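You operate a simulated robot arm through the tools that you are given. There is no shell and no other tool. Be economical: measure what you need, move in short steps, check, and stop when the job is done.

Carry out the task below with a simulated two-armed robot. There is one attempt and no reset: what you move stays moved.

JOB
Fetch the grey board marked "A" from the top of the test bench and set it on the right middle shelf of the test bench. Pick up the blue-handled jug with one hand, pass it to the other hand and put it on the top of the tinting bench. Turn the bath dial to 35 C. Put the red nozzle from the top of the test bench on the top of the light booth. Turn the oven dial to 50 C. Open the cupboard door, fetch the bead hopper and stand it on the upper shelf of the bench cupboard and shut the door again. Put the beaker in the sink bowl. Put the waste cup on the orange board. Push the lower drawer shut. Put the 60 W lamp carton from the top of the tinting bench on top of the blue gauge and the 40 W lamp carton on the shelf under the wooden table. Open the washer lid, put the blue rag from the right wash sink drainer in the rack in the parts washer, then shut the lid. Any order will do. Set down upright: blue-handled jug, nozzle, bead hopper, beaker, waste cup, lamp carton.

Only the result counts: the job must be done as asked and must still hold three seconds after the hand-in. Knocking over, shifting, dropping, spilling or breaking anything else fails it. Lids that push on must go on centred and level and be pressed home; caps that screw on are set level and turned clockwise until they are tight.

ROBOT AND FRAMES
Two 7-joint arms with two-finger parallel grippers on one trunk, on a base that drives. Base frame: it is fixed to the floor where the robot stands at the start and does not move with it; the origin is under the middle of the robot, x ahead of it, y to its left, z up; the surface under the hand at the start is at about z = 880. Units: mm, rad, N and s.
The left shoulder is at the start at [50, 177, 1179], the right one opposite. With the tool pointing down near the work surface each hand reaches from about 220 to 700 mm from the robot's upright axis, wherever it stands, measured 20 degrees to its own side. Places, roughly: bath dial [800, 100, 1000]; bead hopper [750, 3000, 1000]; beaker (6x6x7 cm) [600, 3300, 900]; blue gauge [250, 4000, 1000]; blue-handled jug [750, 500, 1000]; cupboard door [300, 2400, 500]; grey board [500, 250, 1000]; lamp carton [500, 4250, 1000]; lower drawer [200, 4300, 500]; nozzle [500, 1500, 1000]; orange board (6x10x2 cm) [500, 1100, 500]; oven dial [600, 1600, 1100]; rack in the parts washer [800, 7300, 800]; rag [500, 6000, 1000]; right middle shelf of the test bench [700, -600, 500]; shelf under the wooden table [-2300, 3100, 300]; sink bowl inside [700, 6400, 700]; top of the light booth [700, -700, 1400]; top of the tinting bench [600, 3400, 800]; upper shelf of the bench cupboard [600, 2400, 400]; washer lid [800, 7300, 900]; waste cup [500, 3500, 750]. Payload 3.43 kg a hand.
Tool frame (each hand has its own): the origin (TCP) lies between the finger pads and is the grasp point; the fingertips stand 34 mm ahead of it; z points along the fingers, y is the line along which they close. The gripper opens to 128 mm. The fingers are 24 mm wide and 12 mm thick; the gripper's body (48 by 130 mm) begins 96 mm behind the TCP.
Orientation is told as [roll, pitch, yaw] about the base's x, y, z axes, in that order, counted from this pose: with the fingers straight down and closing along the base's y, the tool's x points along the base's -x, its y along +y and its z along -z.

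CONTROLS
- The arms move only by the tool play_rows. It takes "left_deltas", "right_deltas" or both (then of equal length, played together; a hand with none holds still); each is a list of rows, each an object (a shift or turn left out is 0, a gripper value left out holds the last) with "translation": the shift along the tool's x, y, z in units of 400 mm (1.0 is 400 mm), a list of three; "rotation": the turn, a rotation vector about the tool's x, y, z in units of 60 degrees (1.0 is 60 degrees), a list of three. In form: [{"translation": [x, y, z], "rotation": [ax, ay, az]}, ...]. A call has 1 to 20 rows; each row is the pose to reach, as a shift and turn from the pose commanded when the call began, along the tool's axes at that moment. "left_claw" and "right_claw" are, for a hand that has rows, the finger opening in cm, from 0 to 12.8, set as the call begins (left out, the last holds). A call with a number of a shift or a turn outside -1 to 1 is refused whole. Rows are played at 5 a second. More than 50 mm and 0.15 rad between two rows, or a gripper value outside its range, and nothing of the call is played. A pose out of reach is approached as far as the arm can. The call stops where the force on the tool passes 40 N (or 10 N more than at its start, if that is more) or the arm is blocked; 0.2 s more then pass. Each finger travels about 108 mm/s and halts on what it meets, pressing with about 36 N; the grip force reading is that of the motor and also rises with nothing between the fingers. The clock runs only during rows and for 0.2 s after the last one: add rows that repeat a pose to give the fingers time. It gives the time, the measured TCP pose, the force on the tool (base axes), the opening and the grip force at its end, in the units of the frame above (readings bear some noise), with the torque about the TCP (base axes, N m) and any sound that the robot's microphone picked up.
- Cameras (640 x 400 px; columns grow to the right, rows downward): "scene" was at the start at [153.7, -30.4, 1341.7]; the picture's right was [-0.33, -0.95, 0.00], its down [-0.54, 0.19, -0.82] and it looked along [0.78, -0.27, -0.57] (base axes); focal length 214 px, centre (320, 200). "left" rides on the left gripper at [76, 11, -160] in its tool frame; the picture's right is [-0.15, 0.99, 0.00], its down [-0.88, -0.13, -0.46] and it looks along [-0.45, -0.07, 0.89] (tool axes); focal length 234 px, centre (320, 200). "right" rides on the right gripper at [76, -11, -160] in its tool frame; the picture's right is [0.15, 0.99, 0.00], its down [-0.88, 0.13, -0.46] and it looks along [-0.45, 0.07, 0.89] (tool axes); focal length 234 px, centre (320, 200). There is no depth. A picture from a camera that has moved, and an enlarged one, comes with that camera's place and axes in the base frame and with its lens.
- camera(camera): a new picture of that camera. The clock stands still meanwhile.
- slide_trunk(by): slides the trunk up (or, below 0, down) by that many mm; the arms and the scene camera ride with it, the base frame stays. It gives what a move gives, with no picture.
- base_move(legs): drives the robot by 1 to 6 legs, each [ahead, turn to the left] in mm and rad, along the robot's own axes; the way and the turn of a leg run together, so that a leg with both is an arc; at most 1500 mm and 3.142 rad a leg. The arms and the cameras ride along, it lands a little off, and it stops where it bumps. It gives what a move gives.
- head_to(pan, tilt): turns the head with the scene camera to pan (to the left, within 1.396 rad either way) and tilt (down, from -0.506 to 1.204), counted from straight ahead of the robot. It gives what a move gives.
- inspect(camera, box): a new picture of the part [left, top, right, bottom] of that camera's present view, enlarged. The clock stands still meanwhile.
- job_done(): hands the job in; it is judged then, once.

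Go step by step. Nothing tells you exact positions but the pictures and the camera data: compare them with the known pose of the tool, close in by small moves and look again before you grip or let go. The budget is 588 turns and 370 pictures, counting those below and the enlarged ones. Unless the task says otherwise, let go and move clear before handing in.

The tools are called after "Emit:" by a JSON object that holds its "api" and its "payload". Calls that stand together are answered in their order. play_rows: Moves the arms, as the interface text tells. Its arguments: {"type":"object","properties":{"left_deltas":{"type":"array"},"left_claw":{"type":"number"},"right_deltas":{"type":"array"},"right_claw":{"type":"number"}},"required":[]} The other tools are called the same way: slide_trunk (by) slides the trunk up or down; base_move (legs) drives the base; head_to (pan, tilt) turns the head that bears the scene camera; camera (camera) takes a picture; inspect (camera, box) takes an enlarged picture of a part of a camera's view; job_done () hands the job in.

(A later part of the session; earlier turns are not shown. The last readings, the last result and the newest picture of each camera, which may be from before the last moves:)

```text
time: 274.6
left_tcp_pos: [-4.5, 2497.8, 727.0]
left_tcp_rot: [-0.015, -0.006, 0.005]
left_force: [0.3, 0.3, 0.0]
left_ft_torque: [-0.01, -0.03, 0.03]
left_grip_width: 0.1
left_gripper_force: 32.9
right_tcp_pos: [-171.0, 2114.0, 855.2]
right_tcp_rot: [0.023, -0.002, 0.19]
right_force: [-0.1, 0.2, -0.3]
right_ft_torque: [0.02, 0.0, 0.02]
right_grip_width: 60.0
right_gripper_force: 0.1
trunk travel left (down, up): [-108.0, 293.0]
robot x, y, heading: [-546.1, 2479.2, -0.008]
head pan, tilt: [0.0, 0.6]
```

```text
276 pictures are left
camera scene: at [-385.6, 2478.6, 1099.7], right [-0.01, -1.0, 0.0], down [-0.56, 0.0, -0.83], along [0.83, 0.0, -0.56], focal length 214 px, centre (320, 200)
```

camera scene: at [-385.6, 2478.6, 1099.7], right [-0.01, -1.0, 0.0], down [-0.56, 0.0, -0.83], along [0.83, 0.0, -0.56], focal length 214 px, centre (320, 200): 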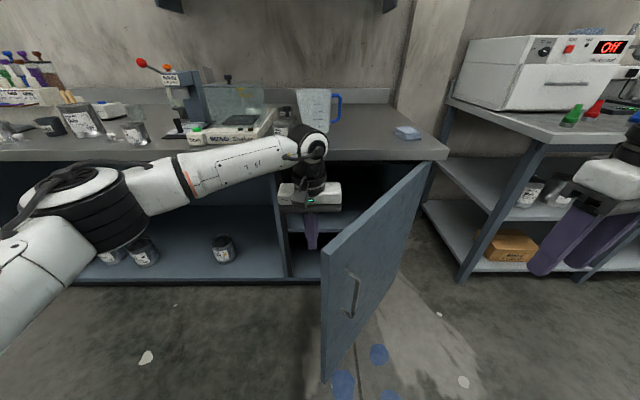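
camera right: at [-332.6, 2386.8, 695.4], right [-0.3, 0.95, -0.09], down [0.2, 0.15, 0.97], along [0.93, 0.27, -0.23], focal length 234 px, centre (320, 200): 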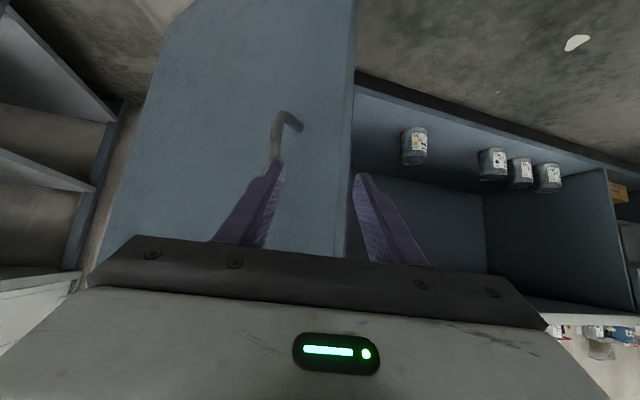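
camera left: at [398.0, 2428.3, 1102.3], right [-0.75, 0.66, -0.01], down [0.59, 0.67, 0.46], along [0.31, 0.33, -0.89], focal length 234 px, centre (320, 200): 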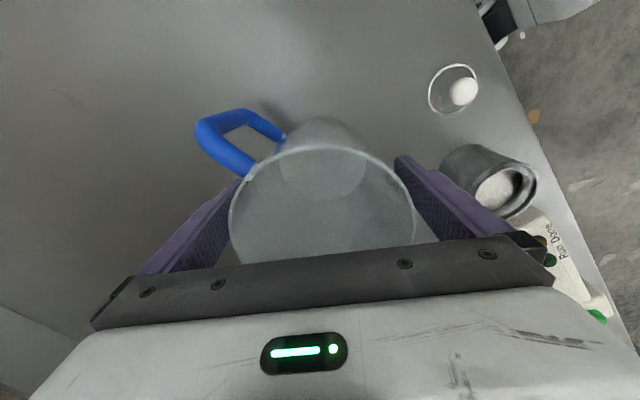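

Left fingers are inside the door. I turn the base right in two steps.

Emit:
{"api": "base_move", "payload": {"legs": [[0, -0.4]]}}

Emit:
{"api": "camera", "payload": {"camera": "scene"}}

```text
time: 276.2
left_tcp_pos: [-40.6, 2284.6, 727.6]
left_tcp_rot: [-0.018, -0.009, -0.394]
left_force: [1.2, -0.1, -0.4]
left_ft_torque: [0.01, 0.01, 0.0]
left_grip_width: 0.1
left_gripper_force: 33.8
right_tcp_pos: [-344.4, 1998.0, 854.5]
right_tcp_rot: [0.022, -0.003, -0.209]
right_force: [0.6, 0.4, 0.5]
right_ft_torque: [0.01, -0.01, 0.02]
right_grip_width: 59.9
right_gripper_force: 0.1
trunk travel left (down, up): [-108.0, 293.0]
robot x, y, heading: [-544.1, 2481.7, -0.405]
head pan, tilt: [0.0, 0.6]
```

```text
275 pictures are left
camera scene: at [-398.7, 2416.8, 1099.7], right [-0.4, -0.92, 0.0], down [-0.52, 0.22, -0.83], along [0.76, -0.33, -0.56], focal length 214 px, centre (320, 200)
```

scene: 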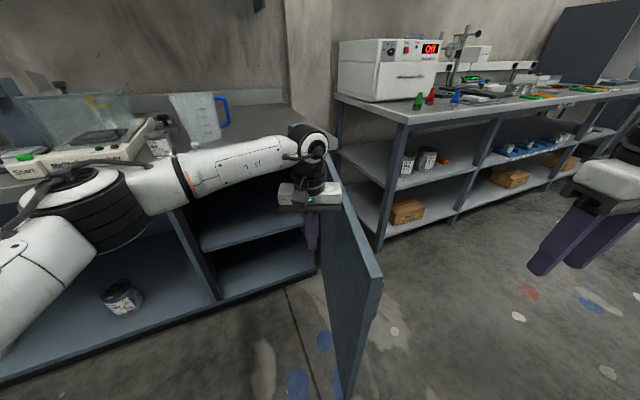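

Emit:
{"api": "base_move", "payload": {"legs": [[0, -0.38]]}}

Emit:
{"api": "camera", "payload": {"camera": "scene"}}

```text
time: 277.8
left_tcp_pos: [-148.3, 2114.2, 727.6]
left_tcp_rot: [-0.015, -0.01, -0.774]
left_force: [0.2, -1.4, -0.9]
left_ft_torque: [0.02, 0.02, 0.01]
left_grip_width: 0.0
left_gripper_force: 32.9
right_tcp_pos: [-537.1, 1957.6, 856.2]
right_tcp_rot: [0.025, -0.003, -0.588]
right_force: [0.1, -0.1, 0.1]
right_ft_torque: [-0.01, 0.0, 0.0]
right_grip_width: 60.1
right_gripper_force: 0.1
trunk travel left (down, up): [-108.0, 293.0]
robot x, y, heading: [-545.0, 2477.5, -0.789]
head pan, tilt: [0.0, 0.6]
```

```text
274 pictures are left
camera scene: at [-432.1, 2367.6, 1099.7], right [-0.71, -0.71, 0.0], down [-0.4, 0.4, -0.83], along [0.58, -0.58, -0.56], focal length 214 px, centre (320, 200)
```

scene: 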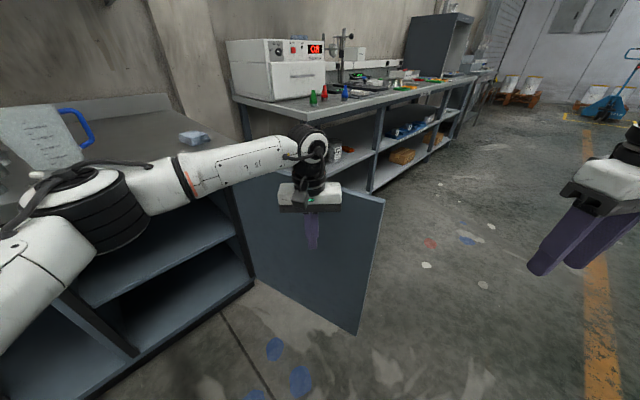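

The door is about 85–90° open. I turn back, raise everything and go fetch the bead hopper with the right hand (approaching from the left to avoid the press lever).

Emit:
{"api": "base_move", "payload": {"legs": [[0, 0.79]]}}

Emit:
{"api": "slide_trunk", "payload": {"by": 240}}

Emit:
{"api": "play_rows", "payload": {"left_deltas": [{"translation": [0.08, 0.06, -0.06]}, {"translation": [0.16, 0.12, -0.12]}, {"translation": [0.24, 0.18, -0.2]}, {"translation": [0.32, 0.24, -0.28]}, {"translation": [0.4, 0.3, -0.36]}, {"translation": [0.48, 0.36, -0.44]}, {"translation": [0.52, 0.42, -0.5]}, {"translation": [0.52, 0.45, -0.5]}]}}

Emit:
{"api": "base_move", "payload": {"legs": [[-50, 0], [0, 1.57], [900, 0], [0, -1.57]]}}

Emit:
{"api": "head_to", "payload": {"pan": -0.2, "tilt": 0.45}}

Emit:
{"api": "camera", "payload": {"camera": "scene"}}

```text
time: 280.3
left_tcp_pos: [-4.7, 2503.4, 726.6]
left_tcp_rot: [-0.016, -0.01, 0.018]
left_force: [-0.2, -0.1, 0.4]
left_ft_torque: [-0.03, 0.0, 0.03]
left_grip_width: 0.2
left_gripper_force: 32.2
right_tcp_pos: [-166.3, 2119.4, 855.6]
right_tcp_rot: [0.022, -0.004, 0.201]
right_force: [0.3, 0.0, 1.1]
right_ft_torque: [-0.02, 0.01, -0.02]
right_grip_width: 59.9
right_gripper_force: 0.0
trunk travel left (down, up): [-108.0, 293.0]
robot x, y, heading: [-542.7, 2481.7, 0.003]
head pan, tilt: [0.0, 0.6]
```

```text
time: 282.8
left_tcp_pos: [-5.1, 2502.8, 966.7]
left_tcp_rot: [-0.015, -0.009, 0.018]
left_force: [0.7, 0.7, 0.7]
left_ft_torque: [0.01, -0.01, -0.01]
left_grip_width: 0.0
left_gripper_force: 32.1
right_tcp_pos: [-166.9, 2118.0, 1095.1]
right_tcp_rot: [0.022, -0.003, 0.202]
right_force: [-0.1, -0.2, -0.4]
right_ft_torque: [-0.01, 0.0, -0.01]
right_grip_width: 60.2
right_gripper_force: 0.0
trunk travel left (down, up): [-348.0, 53.0]
robot x, y, heading: [-547.9, 2482.4, 0.009]
head pan, tilt: [0.0, 0.6]
```

```text
refused: row 3 steps farther than a row can; nothing moved
```

```text
time: 295.7
left_tcp_pos: [-66.2, 3397.1, 966.7]
left_tcp_rot: [-0.016, -0.007, 0.019]
left_force: [-0.6, -0.9, 0.0]
left_ft_torque: [0.01, -0.01, 0.01]
left_grip_width: 0.0
left_gripper_force: 32.9
right_tcp_pos: [-227.2, 3011.9, 1094.6]
right_tcp_rot: [0.022, -0.003, 0.205]
right_force: [0.9, 1.0, 0.7]
right_ft_torque: [-0.03, 0.0, -0.02]
right_grip_width: 59.8
right_gripper_force: 0.0
trunk travel left (down, up): [-348.0, 53.0]
robot x, y, heading: [-605.7, 3373.4, 0.01]
head pan, tilt: [0.0, 0.6]
```

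```text
time: 296.4
left_tcp_pos: [-66.1, 3397.7, 967.0]
left_tcp_rot: [-0.017, -0.009, 0.019]
left_force: [-0.1, -0.5, -0.2]
left_ft_torque: [0.01, -0.01, 0.04]
left_grip_width: 0.1
left_gripper_force: 32.2
right_tcp_pos: [-226.7, 3010.6, 1095.2]
right_tcp_rot: [0.023, -0.003, 0.204]
right_force: [0.2, -0.3, 0.4]
right_ft_torque: [0.01, 0.05, -0.02]
right_grip_width: 59.9
right_gripper_force: 0.1
trunk travel left (down, up): [-348.0, 53.0]
robot x, y, heading: [-607.9, 3374.2, 0.005]
head pan, tilt: [-0.201, 0.45]
```

```text
273 pictures are left
camera scene: at [-444.3, 3354.8, 1353.2], right [-0.19, -0.98, 0.0], down [-0.43, 0.08, -0.9], along [0.88, -0.17, -0.44], focal length 214 px, centre (320, 200)
```

scene: 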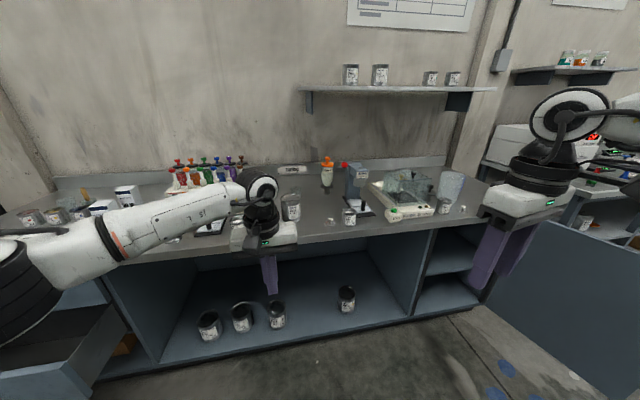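

Emit:
{"api": "play_rows", "payload": {"left_deltas": [{"translation": [0.07, 0.07, -0.05]}, {"translation": [0.14, 0.14, -0.1]}, {"translation": [0.21, 0.21, -0.15]}, {"translation": [0.28, 0.28, -0.2]}, {"translation": [0.35, 0.35, -0.25]}, {"translation": [0.42, 0.42, -0.3]}, {"translation": [0.5, 0.48, -0.32]}, {"translation": [0.5, 0.48, -0.32]}]}}

Emit:
{"api": "inspect", "payload": {"camera": "scene", "box": [260, 140, 420, 240]}}

```text
time: 298.2
left_tcp_pos: [-271.3, 3587.4, 1091.6]
left_tcp_rot: [-0.016, -0.009, 0.018]
left_force: [0.3, -0.1, -0.4]
left_ft_torque: [0.03, -0.03, -0.01]
left_grip_width: 0.0
left_gripper_force: 33.0
right_tcp_pos: [-226.4, 3011.7, 1094.8]
right_tcp_rot: [0.023, -0.003, 0.204]
right_force: [-0.3, -0.5, -0.3]
right_ft_torque: [0.0, 0.01, 0.03]
right_grip_width: 60.0
right_gripper_force: 0.0
trunk travel left (down, up): [-348.0, 53.0]
robot x, y, heading: [-602.8, 3373.0, 0.007]
head pan, tilt: [-0.201, 0.45]
```

```text
4.00 times, centred on (340, 190) of scene
camera zoom: at [-444.0, 3354.5, 1353.2], right [-0.19, -0.98, 0.0], down [-0.43, 0.08, -0.9], along [0.88, -0.17, -0.44], focal length 858 px, centre (240, 240)
```

zoom: 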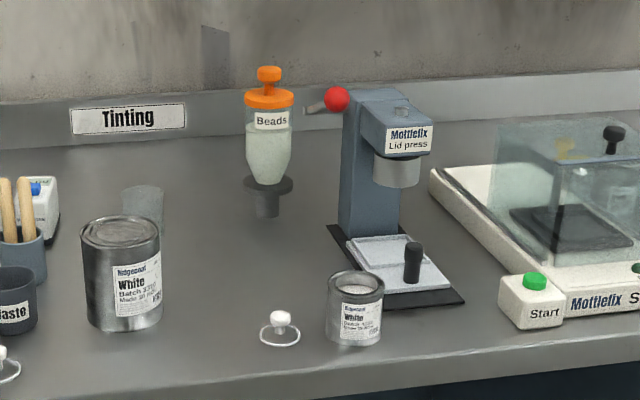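

The hopper stands at (637, 3103): stem foot, clear body dia ≈ 59 mm between z 945–1009, orange lid on top. I orient the right hand (yaw -35°, tilt 60°).

Emit:
{"api": "play_rows", "payload": {"right_deltas": [{"translation": [-0.05, 0, 0], "rotation": [0, 0, 0.13]}, {"translation": [-0.1, 0, 0], "rotation": [0, 0, 0.26]}, {"translation": [-0.15, 0, 0], "rotation": [0, 0, 0.39]}, {"translation": [-0.2, 0, 0], "rotation": [0, 0, 0.52]}, {"translation": [-0.2, 0, 0], "rotation": [0, 0, 0.65]}, {"translation": [-0.2, 0, 0], "rotation": [0, 0, 0.778]}, {"translation": [-0.2, 0, 0], "rotation": [0, 0, 0.778]}], "right_claw": 9}}

Emit:
{"api": "play_rows", "payload": {"right_deltas": [{"rotation": [0, -0.13, 0]}, {"rotation": [0, -0.26, 0]}, {"rotation": [0, -0.39, 0]}, {"rotation": [0, -0.52, 0]}, {"rotation": [0, -0.65, 0]}, {"rotation": [0, -0.78, 0]}, {"rotation": [0, -0.9, 0]}, {"rotation": [0, -1.0, 0]}, {"rotation": [0, -1.0, 0]}]}}

```text
time: 299.8
left_tcp_pos: [-270.6, 3586.2, 1090.4]
left_tcp_rot: [-0.015, -0.009, 0.02]
left_force: [-0.2, 0.2, 0.2]
left_ft_torque: [-0.01, 0.02, -0.02]
left_grip_width: 0.0
left_gripper_force: 32.7
right_tcp_pos: [-148.1, 3027.1, 1094.6]
right_tcp_rot: [0.02, 0.014, -0.612]
right_force: [-1.0, -0.4, -0.5]
right_ft_torque: [0.01, 0.0, -0.01]
right_grip_width: 89.9
right_gripper_force: 0.2
trunk travel left (down, up): [-348.0, 53.0]
robot x, y, heading: [-605.7, 3370.0, 0.008]
head pan, tilt: [-0.201, 0.45]
```

```text
time: 301.8
left_tcp_pos: [-272.0, 3586.8, 1091.1]
left_tcp_rot: [-0.016, -0.009, 0.02]
left_force: [0.0, 1.1, -0.3]
left_ft_torque: [-0.02, -0.01, -0.05]
left_grip_width: 0.0
left_gripper_force: 33.2
right_tcp_pos: [-147.9, 3029.2, 1094.7]
right_tcp_rot: [0.039, -1.035, -0.645]
right_force: [-0.3, -0.8, 0.0]
right_ft_torque: [0.02, 0.03, 0.0]
right_grip_width: 90.0
right_gripper_force: 0.1
trunk travel left (down, up): [-348.0, 53.0]
robot x, y, heading: [-606.5, 3375.2, 0.01]
head pan, tilt: [-0.201, 0.45]
```

Emit:
{"api": "play_rows", "payload": {"right_deltas": [{"translation": [0.035, 0.09, -0.058]}, {"translation": [0.07, 0.18, -0.117]}, {"translation": [0.104, 0.272, -0.176]}, {"translation": [0.104, 0.272, -0.176]}]}}

Emit:
{"api": "base_move", "payload": {"legs": [[540, 0]]}}

Emit:
{"api": "camera", "payload": {"camera": "right"}}

Emit:
{"api": "camera", "payload": {"camera": "scene"}}

```text
time: 302.8
left_tcp_pos: [-271.0, 3586.5, 1092.1]
left_tcp_rot: [-0.016, -0.01, 0.019]
left_force: [-0.4, -0.1, 0.4]
left_ft_torque: [0.02, -0.01, 0.0]
left_grip_width: 0.0
left_gripper_force: 32.6
right_tcp_pos: [-153.3, 3160.0, 1098.9]
right_tcp_rot: [0.041, -1.032, -0.642]
right_force: [0.5, 0.0, -0.4]
right_ft_torque: [-0.01, 0.01, 0.02]
right_grip_width: 90.1
right_gripper_force: 0.0
right hand out of reach, approached as far as the arm can: row 3, 4
trunk travel left (down, up): [-348.0, 53.0]
robot x, y, heading: [-600.3, 3372.3, 0.011]
head pan, tilt: [-0.201, 0.45]
```

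```text
time: 305.9
left_tcp_pos: [270.0, 3592.1, 1090.5]
left_tcp_rot: [-0.016, -0.007, 0.021]
left_force: [-0.2, 0.6, 0.1]
left_ft_torque: [0.0, 0.02, -0.01]
left_grip_width: 0.2
left_gripper_force: 32.8
right_tcp_pos: [389.8, 3166.4, 1098.3]
right_tcp_rot: [0.038, -1.031, -0.638]
right_force: [1.1, 0.0, -0.1]
right_ft_torque: [0.03, -0.02, -0.01]
right_grip_width: 90.1
right_gripper_force: 0.0
trunk travel left (down, up): [-348.0, 53.0]
robot x, y, heading: [-59.1, 3377.3, 0.011]
head pan, tilt: [-0.201, 0.45]
```

```text
271 pictures are left
camera right: at [239.5, 3257.4, 1116.5], right [0.5, 0.86, -0.11], down [0.11, 0.06, 0.99], along [0.86, -0.51, -0.07], focal length 234 px, centre (320, 200)
```

right: 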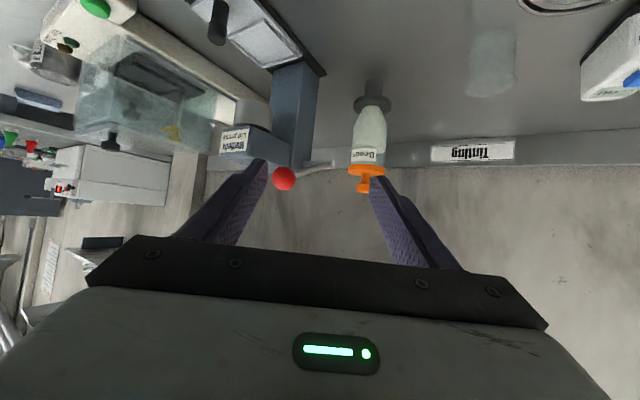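

```text
270 pictures are left
camera scene: at [99.0, 3360.0, 1353.2], right [-0.19, -0.98, 0.0], down [-0.43, 0.08, -0.9], along [0.88, -0.17, -0.44], focal length 214 px, centre (320, 200)
```

scene: 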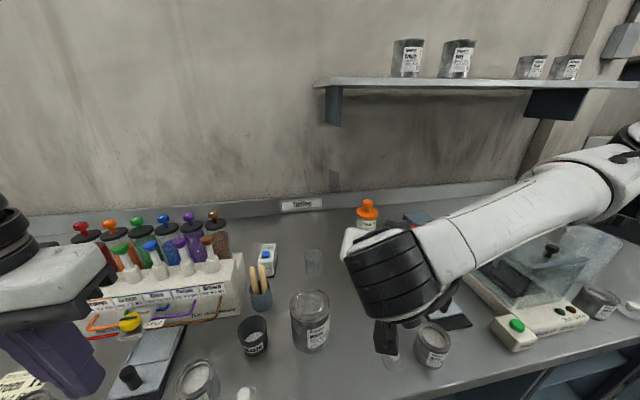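

The hopper shows clearly; the lever ball is at about (450, 3075, 1080). I go via a leftward waypoint to a standoff.

Emit:
{"api": "play_rows", "payload": {"right_deltas": [{"translation": [-0.005, 0.09, 0.065]}, {"translation": [-0.011, 0.1775, 0.13]}, {"translation": [-0.03, 0.21, 0.21]}, {"translation": [-0.045, 0.235, 0.3]}, {"translation": [-0.059, 0.252, 0.371]}, {"translation": [-0.059, 0.252, 0.371]}], "right_claw": 7.8}}

Emit:
{"api": "camera", "payload": {"camera": "right"}}

```text
time: 307.3
left_tcp_pos: [269.6, 3593.7, 1090.1]
left_tcp_rot: [-0.016, -0.009, 0.02]
left_force: [0.3, 0.5, 0.2]
left_ft_torque: [-0.02, 0.02, 0.02]
left_grip_width: 0.0
left_gripper_force: 32.5
right_tcp_pos: [537.7, 3129.1, 1061.5]
right_tcp_rot: [0.041, -1.031, -0.636]
right_force: [-8.7, 10.4, 3.4]
right_ft_torque: [0.04, 0.14, -0.41]
right_grip_width: 75.5
right_gripper_force: 0.0
right hand out of reach, approached as far as the arm can: row 1, 2, 3, 4, 5, 6
trunk travel left (down, up): [-348.0, 53.0]
robot x, y, heading: [-61.5, 3378.4, 0.007]
head pan, tilt: [-0.201, 0.45]
```

```text
269 pictures are left
camera right: at [387.7, 3219.9, 1079.9], right [0.5, 0.86, -0.1], down [0.11, 0.06, 0.99], along [0.86, -0.51, -0.07], focal length 234 px, centre (320, 200)
```

right: 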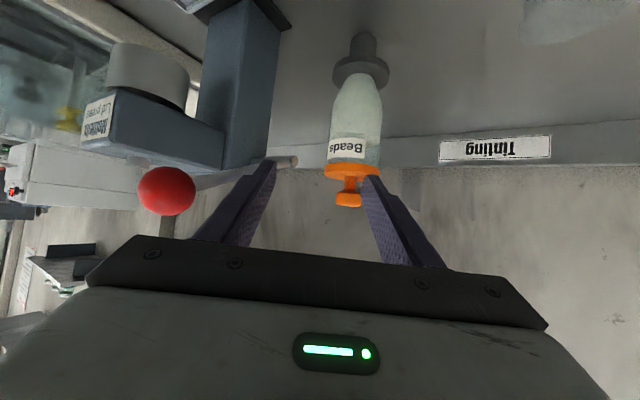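

The arm came up short of +y and a finger touched the lever rod lightly. I withdraw straight back along the tool.

Emit:
{"api": "play_rows", "payload": {"right_deltas": [{"translation": [0, 0, -0.06]}, {"translation": [0, 0, -0.14]}, {"translation": [0, 0, -0.22]}, {"translation": [0, 0, -0.3]}, {"translation": [0, 0, -0.3]}]}}

Emit:
{"api": "camera", "payload": {"camera": "right"}}

Emit:
{"api": "inspect", "payload": {"camera": "scene", "box": [300, 160, 540, 310]}}

```text
time: 308.5
left_tcp_pos: [270.5, 3592.8, 1091.2]
left_tcp_rot: [-0.016, -0.009, 0.022]
left_force: [0.6, 0.0, 0.4]
left_ft_torque: [-0.01, -0.01, 0.0]
left_grip_width: 0.0
left_gripper_force: 32.8
right_tcp_pos: [451.2, 3168.7, 1124.1]
right_tcp_rot: [0.04, -1.029, -0.639]
right_force: [-1.5, 0.1, -0.7]
right_ft_torque: [-0.01, 0.03, 0.01]
right_grip_width: 78.1
right_gripper_force: 0.0
right hand out of reach, approached as far as the arm can: row 3, 4, 5
trunk travel left (down, up): [-348.0, 53.0]
robot x, y, heading: [-61.4, 3374.8, 0.009]
head pan, tilt: [-0.201, 0.45]
```

```text
268 pictures are left
camera right: at [300.7, 3260.3, 1142.6], right [0.5, 0.86, -0.1], down [0.11, 0.05, 0.99], along [0.86, -0.51, -0.07], focal length 234 px, centre (320, 200)
```

right: 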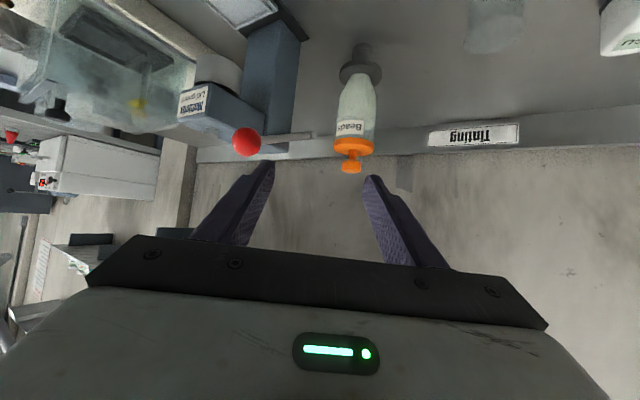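

```text
2.67 times, centred on (420, 235) of scene
camera zoom: at [98.7, 3359.9, 1353.2], right [-0.19, -0.98, 0.0], down [-0.43, 0.08, -0.9], along [0.88, -0.17, -0.44], focal length 572 px, centre (53, 107)
```

zoom: 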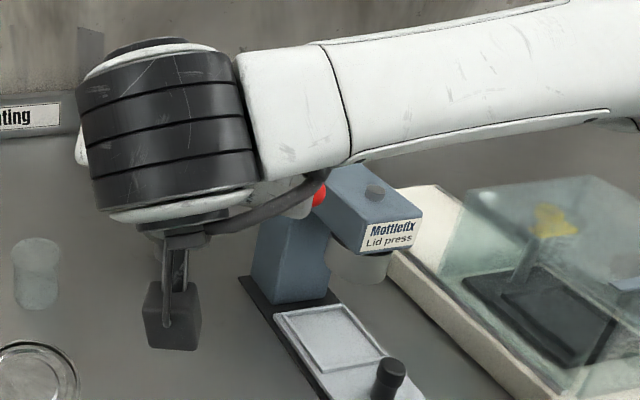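

The lever itself has not moved (ball still at (455, 3077, 1076)), but its pivot end sits 100 mm before the hopper. I'll come from the left instead: back off, shift the base to y ≈ 3450, and yaw the hand to -70°.

Emit:
{"api": "base_move", "payload": {"legs": [[-330, 0], [0, 1.57], [75, 0], [0, -1.57]]}}

Emit:
{"api": "play_rows", "payload": {"right_deltas": [{"rotation": [0.1, 0, 0.06]}, {"rotation": [0.2, 0, 0.12]}, {"rotation": [0.3, 0, 0.18]}, {"rotation": [0.4, 0, 0.24]}, {"rotation": [0.475, 0, 0.285]}, {"rotation": [0.475, 0, 0.285]}]}}

```text
time: 319.0
left_tcp_pos: [-55.5, 3665.4, 1089.1]
left_tcp_rot: [-0.016, -0.009, 0.023]
left_force: [0.3, -0.1, 0.4]
left_ft_torque: [0.02, 0.01, 0.02]
left_grip_width: 0.1
left_gripper_force: 33.5
right_tcp_pos: [125.1, 3239.6, 1123.5]
right_tcp_rot: [0.044, -1.03, -0.643]
right_force: [0.3, -0.2, 0.2]
right_ft_torque: [0.0, 0.0, -0.01]
right_grip_width: 77.8
right_gripper_force: 0.1
trunk travel left (down, up): [-348.0, 53.0]
robot x, y, heading: [-389.5, 3449.7, 0.015]
head pan, tilt: [-0.201, 0.45]
```

```text
time: 320.4
left_tcp_pos: [-54.2, 3664.1, 1090.7]
left_tcp_rot: [-0.015, -0.009, 0.023]
left_force: [-0.7, -0.5, -0.4]
left_ft_torque: [-0.02, -0.01, 0.0]
left_grip_width: 0.2
left_gripper_force: 33.1
right_tcp_pos: [108.0, 3131.8, 1116.8]
right_tcp_rot: [0.036, -1.018, -1.215]
right_force: [0.8, -0.6, 1.1]
right_ft_torque: [0.0, 0.0, 0.02]
right_grip_width: 78.0
right_gripper_force: 0.0
right hand out of reach, approached as far as the arm can: row 1, 2, 3, 4, 5, 6
trunk travel left (down, up): [-348.0, 53.0]
robot x, y, heading: [-391.2, 3449.5, 0.01]
head pan, tilt: [-0.201, 0.45]
```

Emit:
{"api": "play_rows", "payload": {"right_deltas": [{"translation": [0.04, 0.1, 0.014]}, {"translation": [0.08, 0.2, 0.028]}, {"translation": [0.12, 0.3, 0.04]}, {"translation": [0.163, 0.388, 0.054]}, {"translation": [0.163, 0.388, 0.054]}]}}

```text
time: 321.6
left_tcp_pos: [-54.7, 3664.2, 1090.3]
left_tcp_rot: [-0.015, -0.009, 0.024]
left_force: [0.5, 0.0, -0.8]
left_ft_torque: [-0.02, 0.01, -0.01]
left_grip_width: 0.0
left_gripper_force: 32.8
right_tcp_pos: [164.7, 3108.1, 1083.3]
right_tcp_rot: [0.034, -1.016, -1.215]
right_force: [-0.3, 0.3, -0.1]
right_ft_torque: [-0.01, 0.03, 0.01]
right_grip_width: 78.2
right_gripper_force: 0.0
right hand out of reach, approached as far as the arm can: row 1, 2, 3, 4, 5
trunk travel left (down, up): [-348.0, 53.0]
robot x, y, heading: [-386.2, 3448.0, 0.008]
head pan, tilt: [-0.201, 0.45]
```

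I need the robot farther left: base to y ≈ 3545.

Emit:
{"api": "base_move", "payload": {"legs": [[0, 1.56], [97, 0], [0, -1.57]]}}

Emit:
{"api": "play_rows", "payload": {"right_deltas": [{"translation": [-0.02, 0.07, -0.01]}, {"translation": [-0.037, 0.14, -0.02]}, {"translation": [-0.037, 0.187, 0.03]}, {"translation": [-0.037, 0.187, 0.06]}, {"translation": [-0.037, 0.187, 0.06]}]}}

```text
time: 330.4
left_tcp_pos: [-46.9, 3749.4, 1089.7]
left_tcp_rot: [-0.017, -0.009, -0.015]
left_force: [-0.2, 0.2, 0.6]
left_ft_torque: [-0.01, 0.02, 0.0]
left_grip_width: 0.3
left_gripper_force: 33.1
right_tcp_pos: [152.6, 3185.7, 1083.1]
right_tcp_rot: [0.037, -1.017, -1.251]
right_force: [0.0, 1.1, 0.0]
right_ft_torque: [0.0, 0.0, 0.01]
right_grip_width: 78.0
right_gripper_force: 0.0
trunk travel left (down, up): [-348.0, 53.0]
robot x, y, heading: [-385.3, 3548.1, -0.022]
head pan, tilt: [-0.201, 0.45]
```

```text
time: 331.6
left_tcp_pos: [-48.0, 3750.6, 1089.7]
left_tcp_rot: [-0.016, -0.01, -0.017]
left_force: [-1.1, 0.4, 0.5]
left_ft_torque: [-0.01, -0.01, 0.03]
left_grip_width: 0.0
left_gripper_force: 33.1
right_tcp_pos: [194.7, 3149.0, 1095.3]
right_tcp_rot: [0.035, -1.017, -1.252]
right_force: [0.8, 0.1, -0.1]
right_ft_torque: [0.0, -0.01, -0.01]
right_grip_width: 78.2
right_gripper_force: 0.1
right hand out of reach, approached as far as the arm can: row 1, 2, 3, 4, 5
trunk travel left (down, up): [-348.0, 53.0]
robot x, y, heading: [-385.8, 3546.0, -0.027]
head pan, tilt: [-0.201, 0.45]
```

I soften the orientation to yaw -55°, tilt 45°, which should be within reach and still clear the lever.

Emit:
{"api": "play_rows", "payload": {"right_deltas": [{"rotation": [-0.08, 0, -0.05]}, {"rotation": [-0.16, 0, -0.1]}, {"rotation": [-0.236, 0, -0.145]}, {"rotation": [-0.236, 0, -0.145]}]}}

Emit:
{"api": "play_rows", "payload": {"right_deltas": [{"rotation": [0, 0.11, 0]}, {"rotation": [0, 0.22, 0]}, {"rotation": [0, 0.22, 0]}]}}

```text
time: 332.6
left_tcp_pos: [-45.5, 3750.3, 1090.5]
left_tcp_rot: [-0.016, -0.009, -0.017]
left_force: [0.9, -0.6, -0.2]
left_ft_torque: [-0.02, -0.01, 0.0]
left_grip_width: 0.0
left_gripper_force: 33.1
right_tcp_pos: [194.9, 3150.7, 1095.5]
right_tcp_rot: [0.036, -1.025, -0.96]
right_force: [0.2, 0.3, -0.3]
right_ft_torque: [0.0, 0.01, -0.01]
right_grip_width: 78.0
right_gripper_force: 0.1
trunk travel left (down, up): [-348.0, 53.0]
robot x, y, heading: [-391.1, 3550.0, -0.026]
head pan, tilt: [-0.201, 0.45]
```

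```text
time: 333.4
left_tcp_pos: [-46.4, 3749.9, 1090.8]
left_tcp_rot: [-0.016, -0.008, -0.015]
left_force: [-0.8, 0.1, 0.0]
left_ft_torque: [0.01, -0.02, -0.01]
left_grip_width: 0.1
left_gripper_force: 33.3
right_tcp_pos: [195.0, 3151.6, 1094.9]
right_tcp_rot: [0.028, -0.793, -0.95]
right_force: [-0.4, -0.2, -1.4]
right_ft_torque: [0.04, 0.01, 0.02]
right_grip_width: 77.7
right_gripper_force: 0.0
trunk travel left (down, up): [-348.0, 53.0]
robot x, y, heading: [-387.0, 3549.5, -0.025]
head pan, tilt: [-0.201, 0.45]
```

Emit:
{"api": "play_rows", "payload": {"right_deltas": [{"translation": [0.03, 0.06, 0.02]}, {"translation": [0.06, 0.11, 0.07]}, {"translation": [0.06, 0.118, 0.12]}, {"translation": [0.06, 0.118, 0.12]}]}}

Emit:
{"api": "base_move", "payload": {"legs": [[0, 0.025], [300, 0]]}}

Emit:
{"api": "camera", "payload": {"camera": "right"}}

```text
time: 334.4
left_tcp_pos: [-47.3, 3749.4, 1090.1]
left_tcp_rot: [-0.015, -0.008, -0.015]
left_force: [1.2, 0.7, 0.1]
left_ft_torque: [-0.03, 0.01, 0.02]
left_grip_width: 0.0
left_gripper_force: 32.9
right_tcp_pos: [243.0, 3165.6, 1044.6]
right_tcp_rot: [0.026, -0.792, -0.949]
right_force: [-0.3, 0.1, 0.3]
right_ft_torque: [0.0, -0.02, -0.01]
right_grip_width: 77.7
right_gripper_force: 0.0
trunk travel left (down, up): [-348.0, 53.0]
robot x, y, heading: [-386.9, 3550.0, -0.028]
head pan, tilt: [-0.201, 0.45]
```

```text
time: 336.8
left_tcp_pos: [249.0, 3757.8, 1091.6]
left_tcp_rot: [-0.015, -0.01, 0.013]
left_force: [0.4, -0.6, -0.4]
left_ft_torque: [0.02, 0.04, 0.01]
left_grip_width: 0.0
left_gripper_force: 33.2
right_tcp_pos: [554.9, 3182.4, 1045.0]
right_tcp_rot: [0.025, -0.792, -0.919]
right_force: [0.5, 0.5, 0.0]
right_ft_torque: [0.01, -0.01, 0.01]
right_grip_width: 78.0
right_gripper_force: 0.0
trunk travel left (down, up): [-348.0, 53.0]
robot x, y, heading: [-87.5, 3545.3, 0.001]
head pan, tilt: [-0.201, 0.45]
```

```text
266 pictures are left
camera right: at [442.6, 3307.7, 1104.5], right [0.71, 0.69, -0.09], down [0.27, -0.16, 0.95], along [0.64, -0.7, -0.3], focal length 234 px, centre (320, 200)
```

right: 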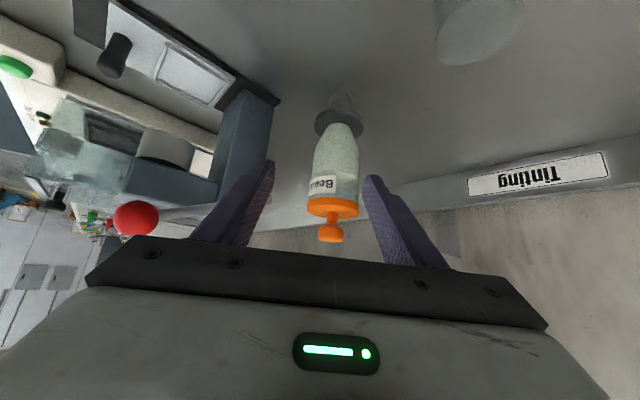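

Good, the hopper is lined up at (646, 3111). I move the base 60 mm further, then advance along the tool.

Emit:
{"api": "base_move", "payload": {"legs": [[60, 0]]}}

Emit:
{"api": "camera", "payload": {"camera": "right"}}

```text
time: 337.8
left_tcp_pos: [307.5, 3759.0, 1089.2]
left_tcp_rot: [-0.015, -0.007, 0.014]
left_force: [0.6, 0.3, 0.0]
left_ft_torque: [0.03, 0.01, -0.01]
left_grip_width: 0.2
left_gripper_force: 33.1
right_tcp_pos: [615.5, 3183.1, 1045.6]
right_tcp_rot: [0.024, -0.793, -0.923]
right_force: [0.1, 0.0, 0.0]
right_ft_torque: [0.01, 0.0, -0.03]
right_grip_width: 77.7
right_gripper_force: 0.1
trunk travel left (down, up): [-348.0, 53.0]
robot x, y, heading: [-25.1, 3552.4, 0.004]
head pan, tilt: [-0.201, 0.45]
```

```text
265 pictures are left
camera right: at [502.2, 3307.9, 1104.4], right [0.71, 0.69, -0.09], down [0.27, -0.16, 0.95], along [0.64, -0.7, -0.3], focal length 234 px, centre (320, 200)
```

right: 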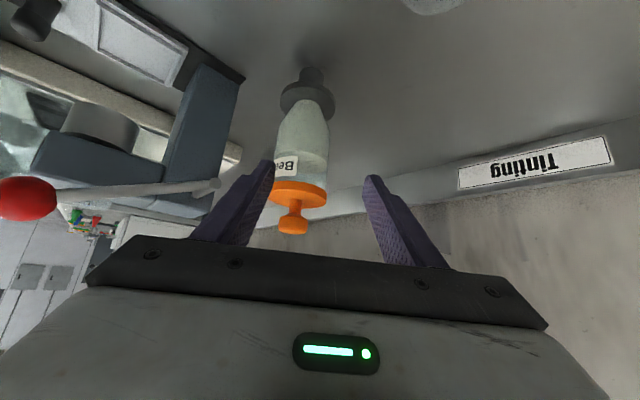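

Emit:
{"api": "play_rows", "payload": {"right_deltas": [{"translation": [-0.007, -0.05, 0]}, {"translation": [-0.007, -0.05, 0.07]}, {"translation": [-0.007, -0.05, 0.07]}]}}

Emit:
{"api": "camera", "payload": {"camera": "right"}}

```text
time: 338.6
left_tcp_pos: [307.6, 3758.6, 1091.7]
left_tcp_rot: [-0.015, -0.01, 0.013]
left_force: [-0.3, 0.2, -0.2]
left_ft_torque: [0.01, -0.02, -0.01]
left_grip_width: 0.0
left_gripper_force: 32.4
right_tcp_pos: [612.5, 3153.1, 1028.9]
right_tcp_rot: [0.025, -0.795, -0.922]
right_force: [0.9, -0.5, 0.2]
right_ft_torque: [-0.01, 0.01, 0.02]
right_grip_width: 77.8
right_gripper_force: 0.0
trunk travel left (down, up): [-348.0, 53.0]
robot x, y, heading: [-24.9, 3546.8, 0.002]
head pan, tilt: [-0.201, 0.45]
```

```text
264 pictures are left
camera right: at [499.4, 3278.7, 1087.4], right [0.71, 0.69, -0.09], down [0.27, -0.16, 0.95], along [0.65, -0.7, -0.3], focal length 234 px, centre (320, 200)
```

right: 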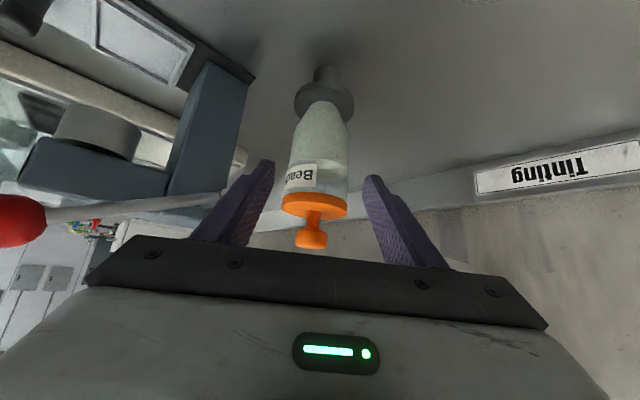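

Clear on both sides. I advance the remaining 79 mm.

Emit:
{"api": "play_rows", "payload": {"right_deltas": [{"translation": [0, 0, 0.07]}, {"translation": [0, 0, 0.14]}, {"translation": [0, 0, 0.197]}, {"translation": [0, 0, 0.197]}]}}

Emit:
{"api": "camera", "payload": {"camera": "right"}}

```text
time: 339.6
left_tcp_pos: [307.3, 3758.7, 1090.7]
left_tcp_rot: [-0.016, -0.007, 0.011]
left_force: [-0.7, -0.5, -0.5]
left_ft_torque: [0.0, -0.01, 0.04]
left_grip_width: 0.0
left_gripper_force: 33.5
right_tcp_pos: [638.1, 3108.1, 976.3]
right_tcp_rot: [0.029, -0.793, -0.921]
right_force: [0.9, 1.4, 0.7]
right_ft_torque: [0.04, -0.02, -0.01]
right_grip_width: 78.8
right_gripper_force: 0.5
right hand out of reach, approached as far as the arm can: row 3, 4
trunk travel left (down, up): [-348.0, 53.0]
robot x, y, heading: [-27.5, 3545.6, -0.0]
head pan, tilt: [-0.201, 0.45]
```

```text
263 pictures are left
camera right: at [525.2, 3231.9, 1036.2], right [0.71, 0.7, -0.08], down [0.27, -0.16, 0.95], along [0.65, -0.7, -0.3], focal length 234 px, centre (320, 200)
```

right: 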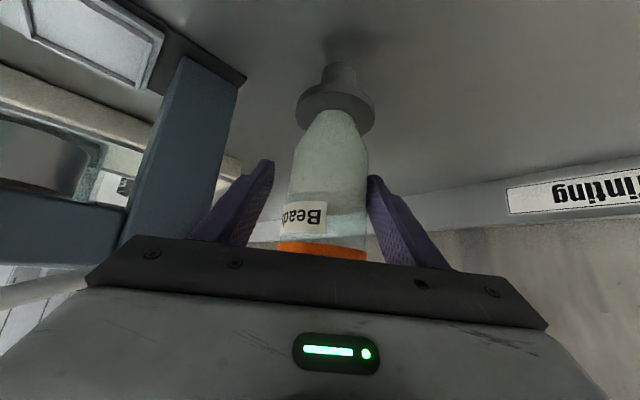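

Emit:
{"api": "play_rows", "payload": {"right_deltas": [{"translation": [0, 0.015, 0]}, {"translation": [0, 0.015, 0]}]}}

Emit:
{"api": "play_rows", "payload": {"right_deltas": [{}, {}, {}, {}], "right_claw": 3}}

Emit:
{"api": "camera", "payload": {"camera": "right"}}

```text
time: 340.2
left_tcp_pos: [307.8, 3759.3, 1091.7]
left_tcp_rot: [-0.017, -0.009, 0.013]
left_force: [-0.3, -0.3, 0.1]
left_ft_torque: [-0.04, 0.02, 0.0]
left_grip_width: 0.2
left_gripper_force: 32.7
right_tcp_pos: [638.5, 3109.9, 978.5]
right_tcp_rot: [0.027, -0.793, -0.922]
right_force: [0.6, 0.9, 0.9]
right_ft_torque: [-0.01, 0.02, -0.02]
right_grip_width: 78.8
right_gripper_force: 0.6
right hand out of reach, approached as far as the arm can: row 1, 2
trunk travel left (down, up): [-348.0, 53.0]
robot x, y, heading: [-28.1, 3550.0, 0.006]
head pan, tilt: [-0.201, 0.45]
```

```text
time: 341.2
left_tcp_pos: [308.3, 3758.9, 1091.0]
left_tcp_rot: [-0.017, -0.008, 0.012]
left_force: [0.1, -0.2, 0.5]
left_ft_torque: [0.02, 0.03, 0.02]
left_grip_width: 0.0
left_gripper_force: 33.1
right_tcp_pos: [637.2, 3109.4, 979.6]
right_tcp_rot: [0.029, -0.795, -0.921]
right_force: [2.7, 2.5, 2.1]
right_ft_torque: [0.26, -0.22, 0.09]
right_grip_width: 63.9
right_gripper_force: 36.0
trunk travel left (down, up): [-348.0, 53.0]
robot x, y, heading: [-30.5, 3547.5, 0.004]
head pan, tilt: [-0.201, 0.45]
```

```text
262 pictures are left
camera right: at [525.7, 3234.5, 1039.2], right [0.71, 0.7, -0.08], down [0.27, -0.16, 0.95], along [0.65, -0.7, -0.3], focal length 234 px, centre (320, 200)
```

right: 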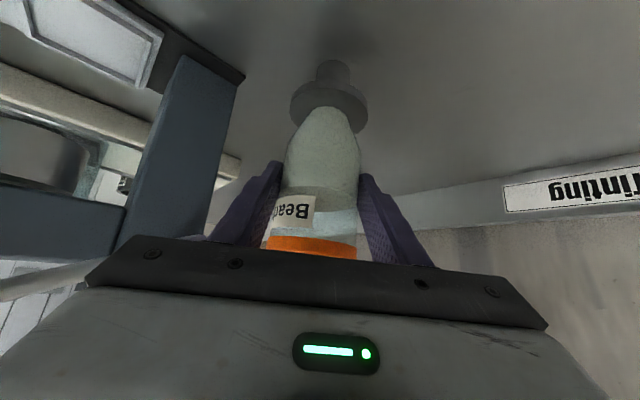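

Gripped at 64 mm on the body. I lift 20 mm and look.

Emit:
{"api": "play_rows", "payload": {"right_deltas": [{"translation": [-0.018, 0, -0.0175]}, {"translation": [-0.036, 0, -0.035]}, {"translation": [-0.036, 0, -0.035]}]}}

Emit:
{"api": "camera", "payload": {"camera": "right"}}

Emit:
{"api": "inspect", "payload": {"camera": "scene", "box": [280, 150, 520, 300]}}

```text
time: 342.0
left_tcp_pos: [309.1, 3758.3, 1091.0]
left_tcp_rot: [-0.015, -0.009, 0.013]
left_force: [0.1, -0.5, -0.2]
left_ft_torque: [-0.01, 0.0, 0.0]
left_grip_width: 0.0
left_gripper_force: 33.3
right_tcp_pos: [637.6, 3109.1, 997.5]
right_tcp_rot: [0.023, -0.791, -0.921]
right_force: [0.0, -0.3, -9.7]
right_ft_torque: [0.1, 0.07, 0.0]
right_grip_width: 63.6
right_gripper_force: 35.8
trunk travel left (down, up): [-348.0, 53.0]
robot x, y, heading: [-32.3, 3550.3, 0.001]
head pan, tilt: [-0.201, 0.45]
```

```text
261 pictures are left
camera right: at [526.1, 3233.1, 1056.9], right [0.71, 0.69, -0.09], down [0.27, -0.16, 0.95], along [0.64, -0.7, -0.3], focal length 234 px, centre (320, 200)
```

right: 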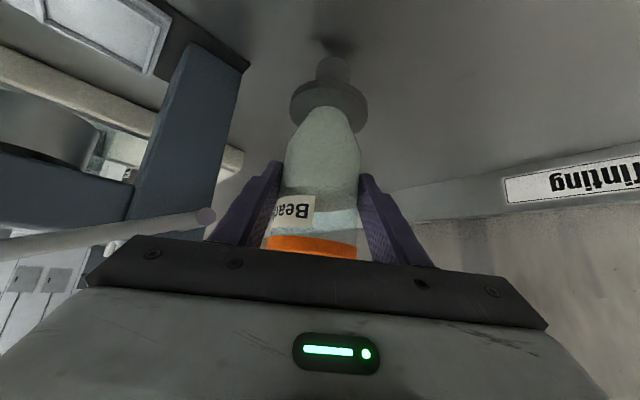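

```text
2.67 times, centred on (400, 225) of scene
camera zoom: at [134.5, 3527.2, 1353.0], right [-0.2, -0.98, 0.0], down [-0.43, 0.09, -0.9], along [0.88, -0.18, -0.44], focal length 572 px, centre (107, 133)
```

zoom: 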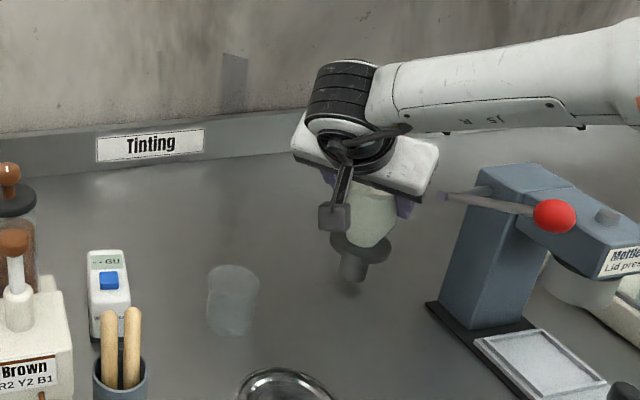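

It lifts whole (about 1 kg). I retreat back along the tool axis, up and away from the lever.

Emit:
{"api": "play_rows", "payload": {"right_deltas": [{"translation": [0, 0, -0.08]}, {"translation": [0, 0, -0.16]}, {"translation": [0, 0, -0.24]}, {"translation": [0, 0, -0.32]}, {"translation": [0, 0, -0.4]}, {"translation": [0, 0, -0.4]}]}}

Emit:
{"api": "camera", "payload": {"camera": "right"}}

Emit:
{"api": "camera", "payload": {"camera": "scene"}}

```text
time: 343.4
left_tcp_pos: [308.7, 3759.0, 1090.7]
left_tcp_rot: [-0.016, -0.006, 0.011]
left_force: [-0.2, 0.7, 1.1]
left_ft_torque: [-0.02, 0.03, 0.03]
left_grip_width: 0.2
left_gripper_force: 33.1
right_tcp_pos: [566.7, 3195.5, 1109.8]
right_tcp_rot: [0.024, -0.791, -0.919]
right_force: [0.0, 0.4, -10.0]
right_ft_torque: [0.11, 0.09, 0.01]
right_grip_width: 63.6
right_gripper_force: 36.1
trunk travel left (down, up): [-348.0, 53.0]
robot x, y, heading: [-26.7, 3548.7, -0.002]
head pan, tilt: [-0.201, 0.45]
```

```text
259 pictures are left
camera right: at [454.7, 3321.2, 1169.5], right [0.71, 0.69, -0.09], down [0.27, -0.16, 0.95], along [0.64, -0.7, -0.3], focal length 234 px, centre (320, 200)
```

right: 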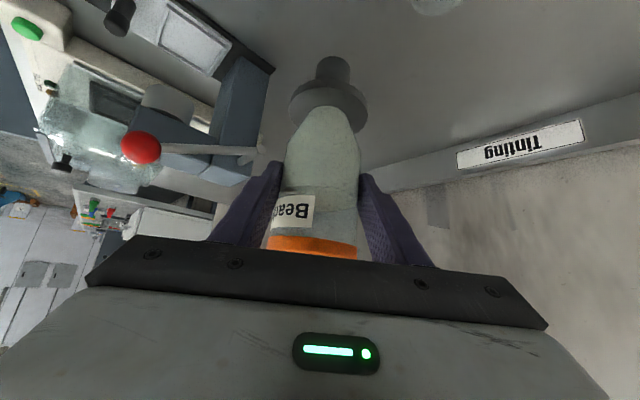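

```text
258 pictures are left
camera scene: at [134.5, 3527.2, 1353.0], right [-0.2, -0.98, 0.0], down [-0.43, 0.09, -0.9], along [0.88, -0.18, -0.44], focal length 214 px, centre (320, 200)
```

scene: 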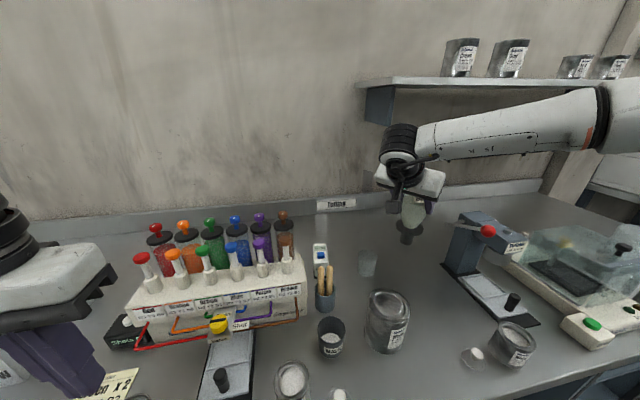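

I back off and drive to the cupboard (robot y ≈ 2550), carrying the hopper high.

Emit:
{"api": "base_move", "payload": {"legs": [[-540, 0], [0, -1.57], [1000, 0], [0, 1.57]]}}

Emit:
{"api": "head_to", "payload": {"pan": -0.2, "tilt": 0.6}}

Emit:
{"api": "camera", "payload": {"camera": "scene"}}

```text
time: 358.8
left_tcp_pos: [-216.3, 2777.0, 1089.6]
left_tcp_rot: [-0.015, -0.01, 0.038]
left_force: [0.5, 0.3, -0.4]
left_ft_torque: [0.02, -0.02, 0.01]
left_grip_width: 0.1
left_gripper_force: 33.1
right_tcp_pos: [56.7, 2222.8, 1109.5]
right_tcp_rot: [0.025, -0.793, -0.895]
right_force: [0.1, -0.6, -9.3]
right_ft_torque: [0.14, 0.09, -0.01]
right_grip_width: 63.1
right_gripper_force: 35.7
trunk travel left (down, up): [-348.0, 53.0]
robot x, y, heading: [-547.9, 2554.5, 0.031]
head pan, tilt: [-0.201, 0.45]
```

```text
time: 359.5
left_tcp_pos: [-216.2, 2776.6, 1091.3]
left_tcp_rot: [-0.016, -0.008, 0.039]
left_force: [-0.9, 1.0, 0.5]
left_ft_torque: [0.02, -0.01, -0.01]
left_grip_width: 0.0
left_gripper_force: 33.0
right_tcp_pos: [56.5, 2221.9, 1110.4]
right_tcp_rot: [0.024, -0.792, -0.894]
right_force: [0.0, -0.5, -9.7]
right_ft_torque: [0.12, 0.1, -0.03]
right_grip_width: 63.3
right_gripper_force: 35.8
trunk travel left (down, up): [-348.0, 53.0]
robot x, y, heading: [-547.6, 2558.0, 0.025]
head pan, tilt: [-0.201, 0.6]
```

```text
257 pictures are left
camera scene: at [-388.0, 2541.9, 1339.6], right [-0.17, -0.98, 0.0], down [-0.56, 0.1, -0.82], along [0.81, -0.14, -0.57], focal length 214 px, centre (320, 200)
```

scene: 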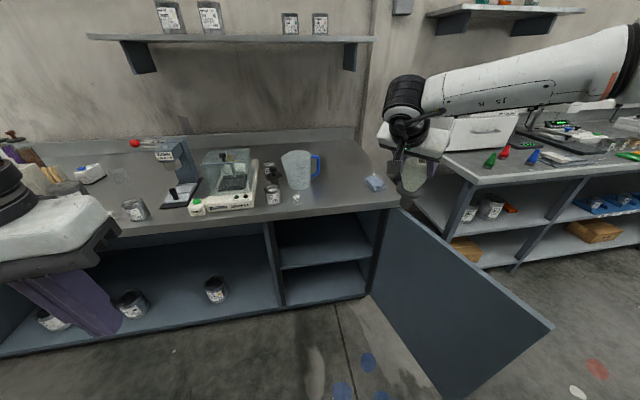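

The door stands about 100° open; the upper shelf is around z ≈ 460, opening y 2165–2648. I yaw the hand straight and lower the trunk here.

Emit:
{"api": "play_rows", "payload": {"right_deltas": [{"translation": [0, 0.0, -0.02], "rotation": [-0.096, 0, -0.095]}, {"translation": [0, 0.0, -0.04], "rotation": [-0.192, 0, -0.19]}, {"translation": [0, 0.0, -0.06], "rotation": [-0.288, 0, -0.285]}, {"translation": [0, 0.0, -0.08], "rotation": [-0.384, 0, -0.38]}, {"translation": [0, 0.0, -0.08], "rotation": [-0.48, 0, -0.475]}, {"translation": [0, 0.0, -0.08], "rotation": [-0.577, 0, -0.569]}, {"translation": [0, 0.0, -0.08], "rotation": [-0.577, 0, -0.569]}]}}

Emit:
{"api": "slide_trunk", "payload": {"by": -345}}

Emit:
{"api": "camera", "payload": {"camera": "right"}}

Emit:
{"api": "camera", "payload": {"camera": "scene"}}

```text
time: 361.1
left_tcp_pos: [-215.7, 2777.5, 1091.1]
left_tcp_rot: [-0.014, -0.008, 0.039]
left_force: [-0.5, 0.6, -0.9]
left_ft_torque: [0.01, -0.02, 0.04]
left_grip_width: 0.2
left_gripper_force: 33.4
right_tcp_pos: [42.6, 2239.2, 1132.6]
right_tcp_rot: [0.017, -0.804, -0.04]
right_force: [0.8, 0.2, -9.4]
right_ft_torque: [0.01, 0.11, -0.02]
right_grip_width: 63.1
right_gripper_force: 36.4
trunk travel left (down, up): [-348.0, 53.0]
robot x, y, heading: [-544.6, 2558.1, 0.031]
head pan, tilt: [-0.201, 0.6]
```

```text
time: 364.5
left_tcp_pos: [-217.3, 2776.1, 745.7]
left_tcp_rot: [-0.015, -0.009, 0.039]
left_force: [-0.2, 0.2, -0.1]
left_ft_torque: [0.01, 0.0, -0.02]
left_grip_width: 0.0
left_gripper_force: 32.8
right_tcp_pos: [41.0, 2239.6, 787.9]
right_tcp_rot: [0.019, -0.806, -0.038]
right_force: [0.2, -0.2, -9.0]
right_ft_torque: [0.03, 0.19, 0.02]
right_grip_width: 62.9
right_gripper_force: 36.5
trunk travel left (down, up): [-3.0, 398.0]
robot x, y, heading: [-543.3, 2558.9, 0.03]
head pan, tilt: [-0.201, 0.6]
```

```text
256 pictures are left
camera right: at [-125.8, 2233.9, 845.2], right [-0.07, 0.99, -0.09], down [0.29, 0.11, 0.95], along [0.96, 0.04, -0.29], focal length 234 px, centre (320, 200)
```

right: 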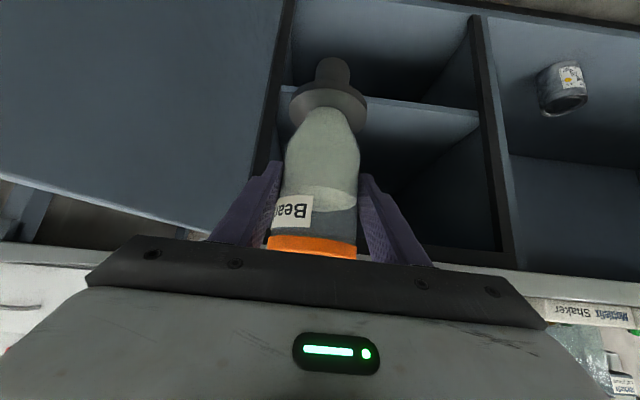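

```text
255 pictures are left
camera scene: at [-388.4, 2542.2, 994.6], right [-0.17, -0.98, 0.0], down [-0.56, 0.1, -0.82], along [0.81, -0.14, -0.57], focal length 214 px, centre (320, 200)
```

scene: 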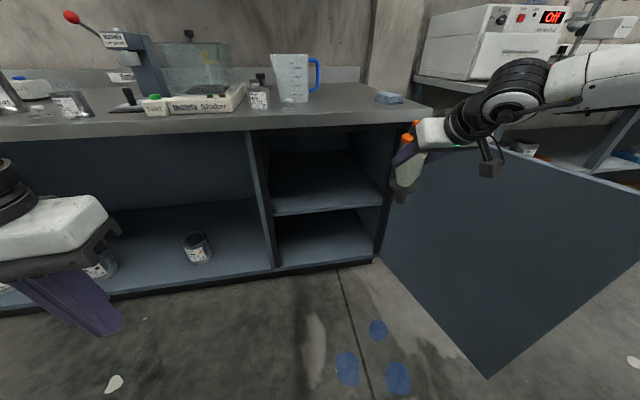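

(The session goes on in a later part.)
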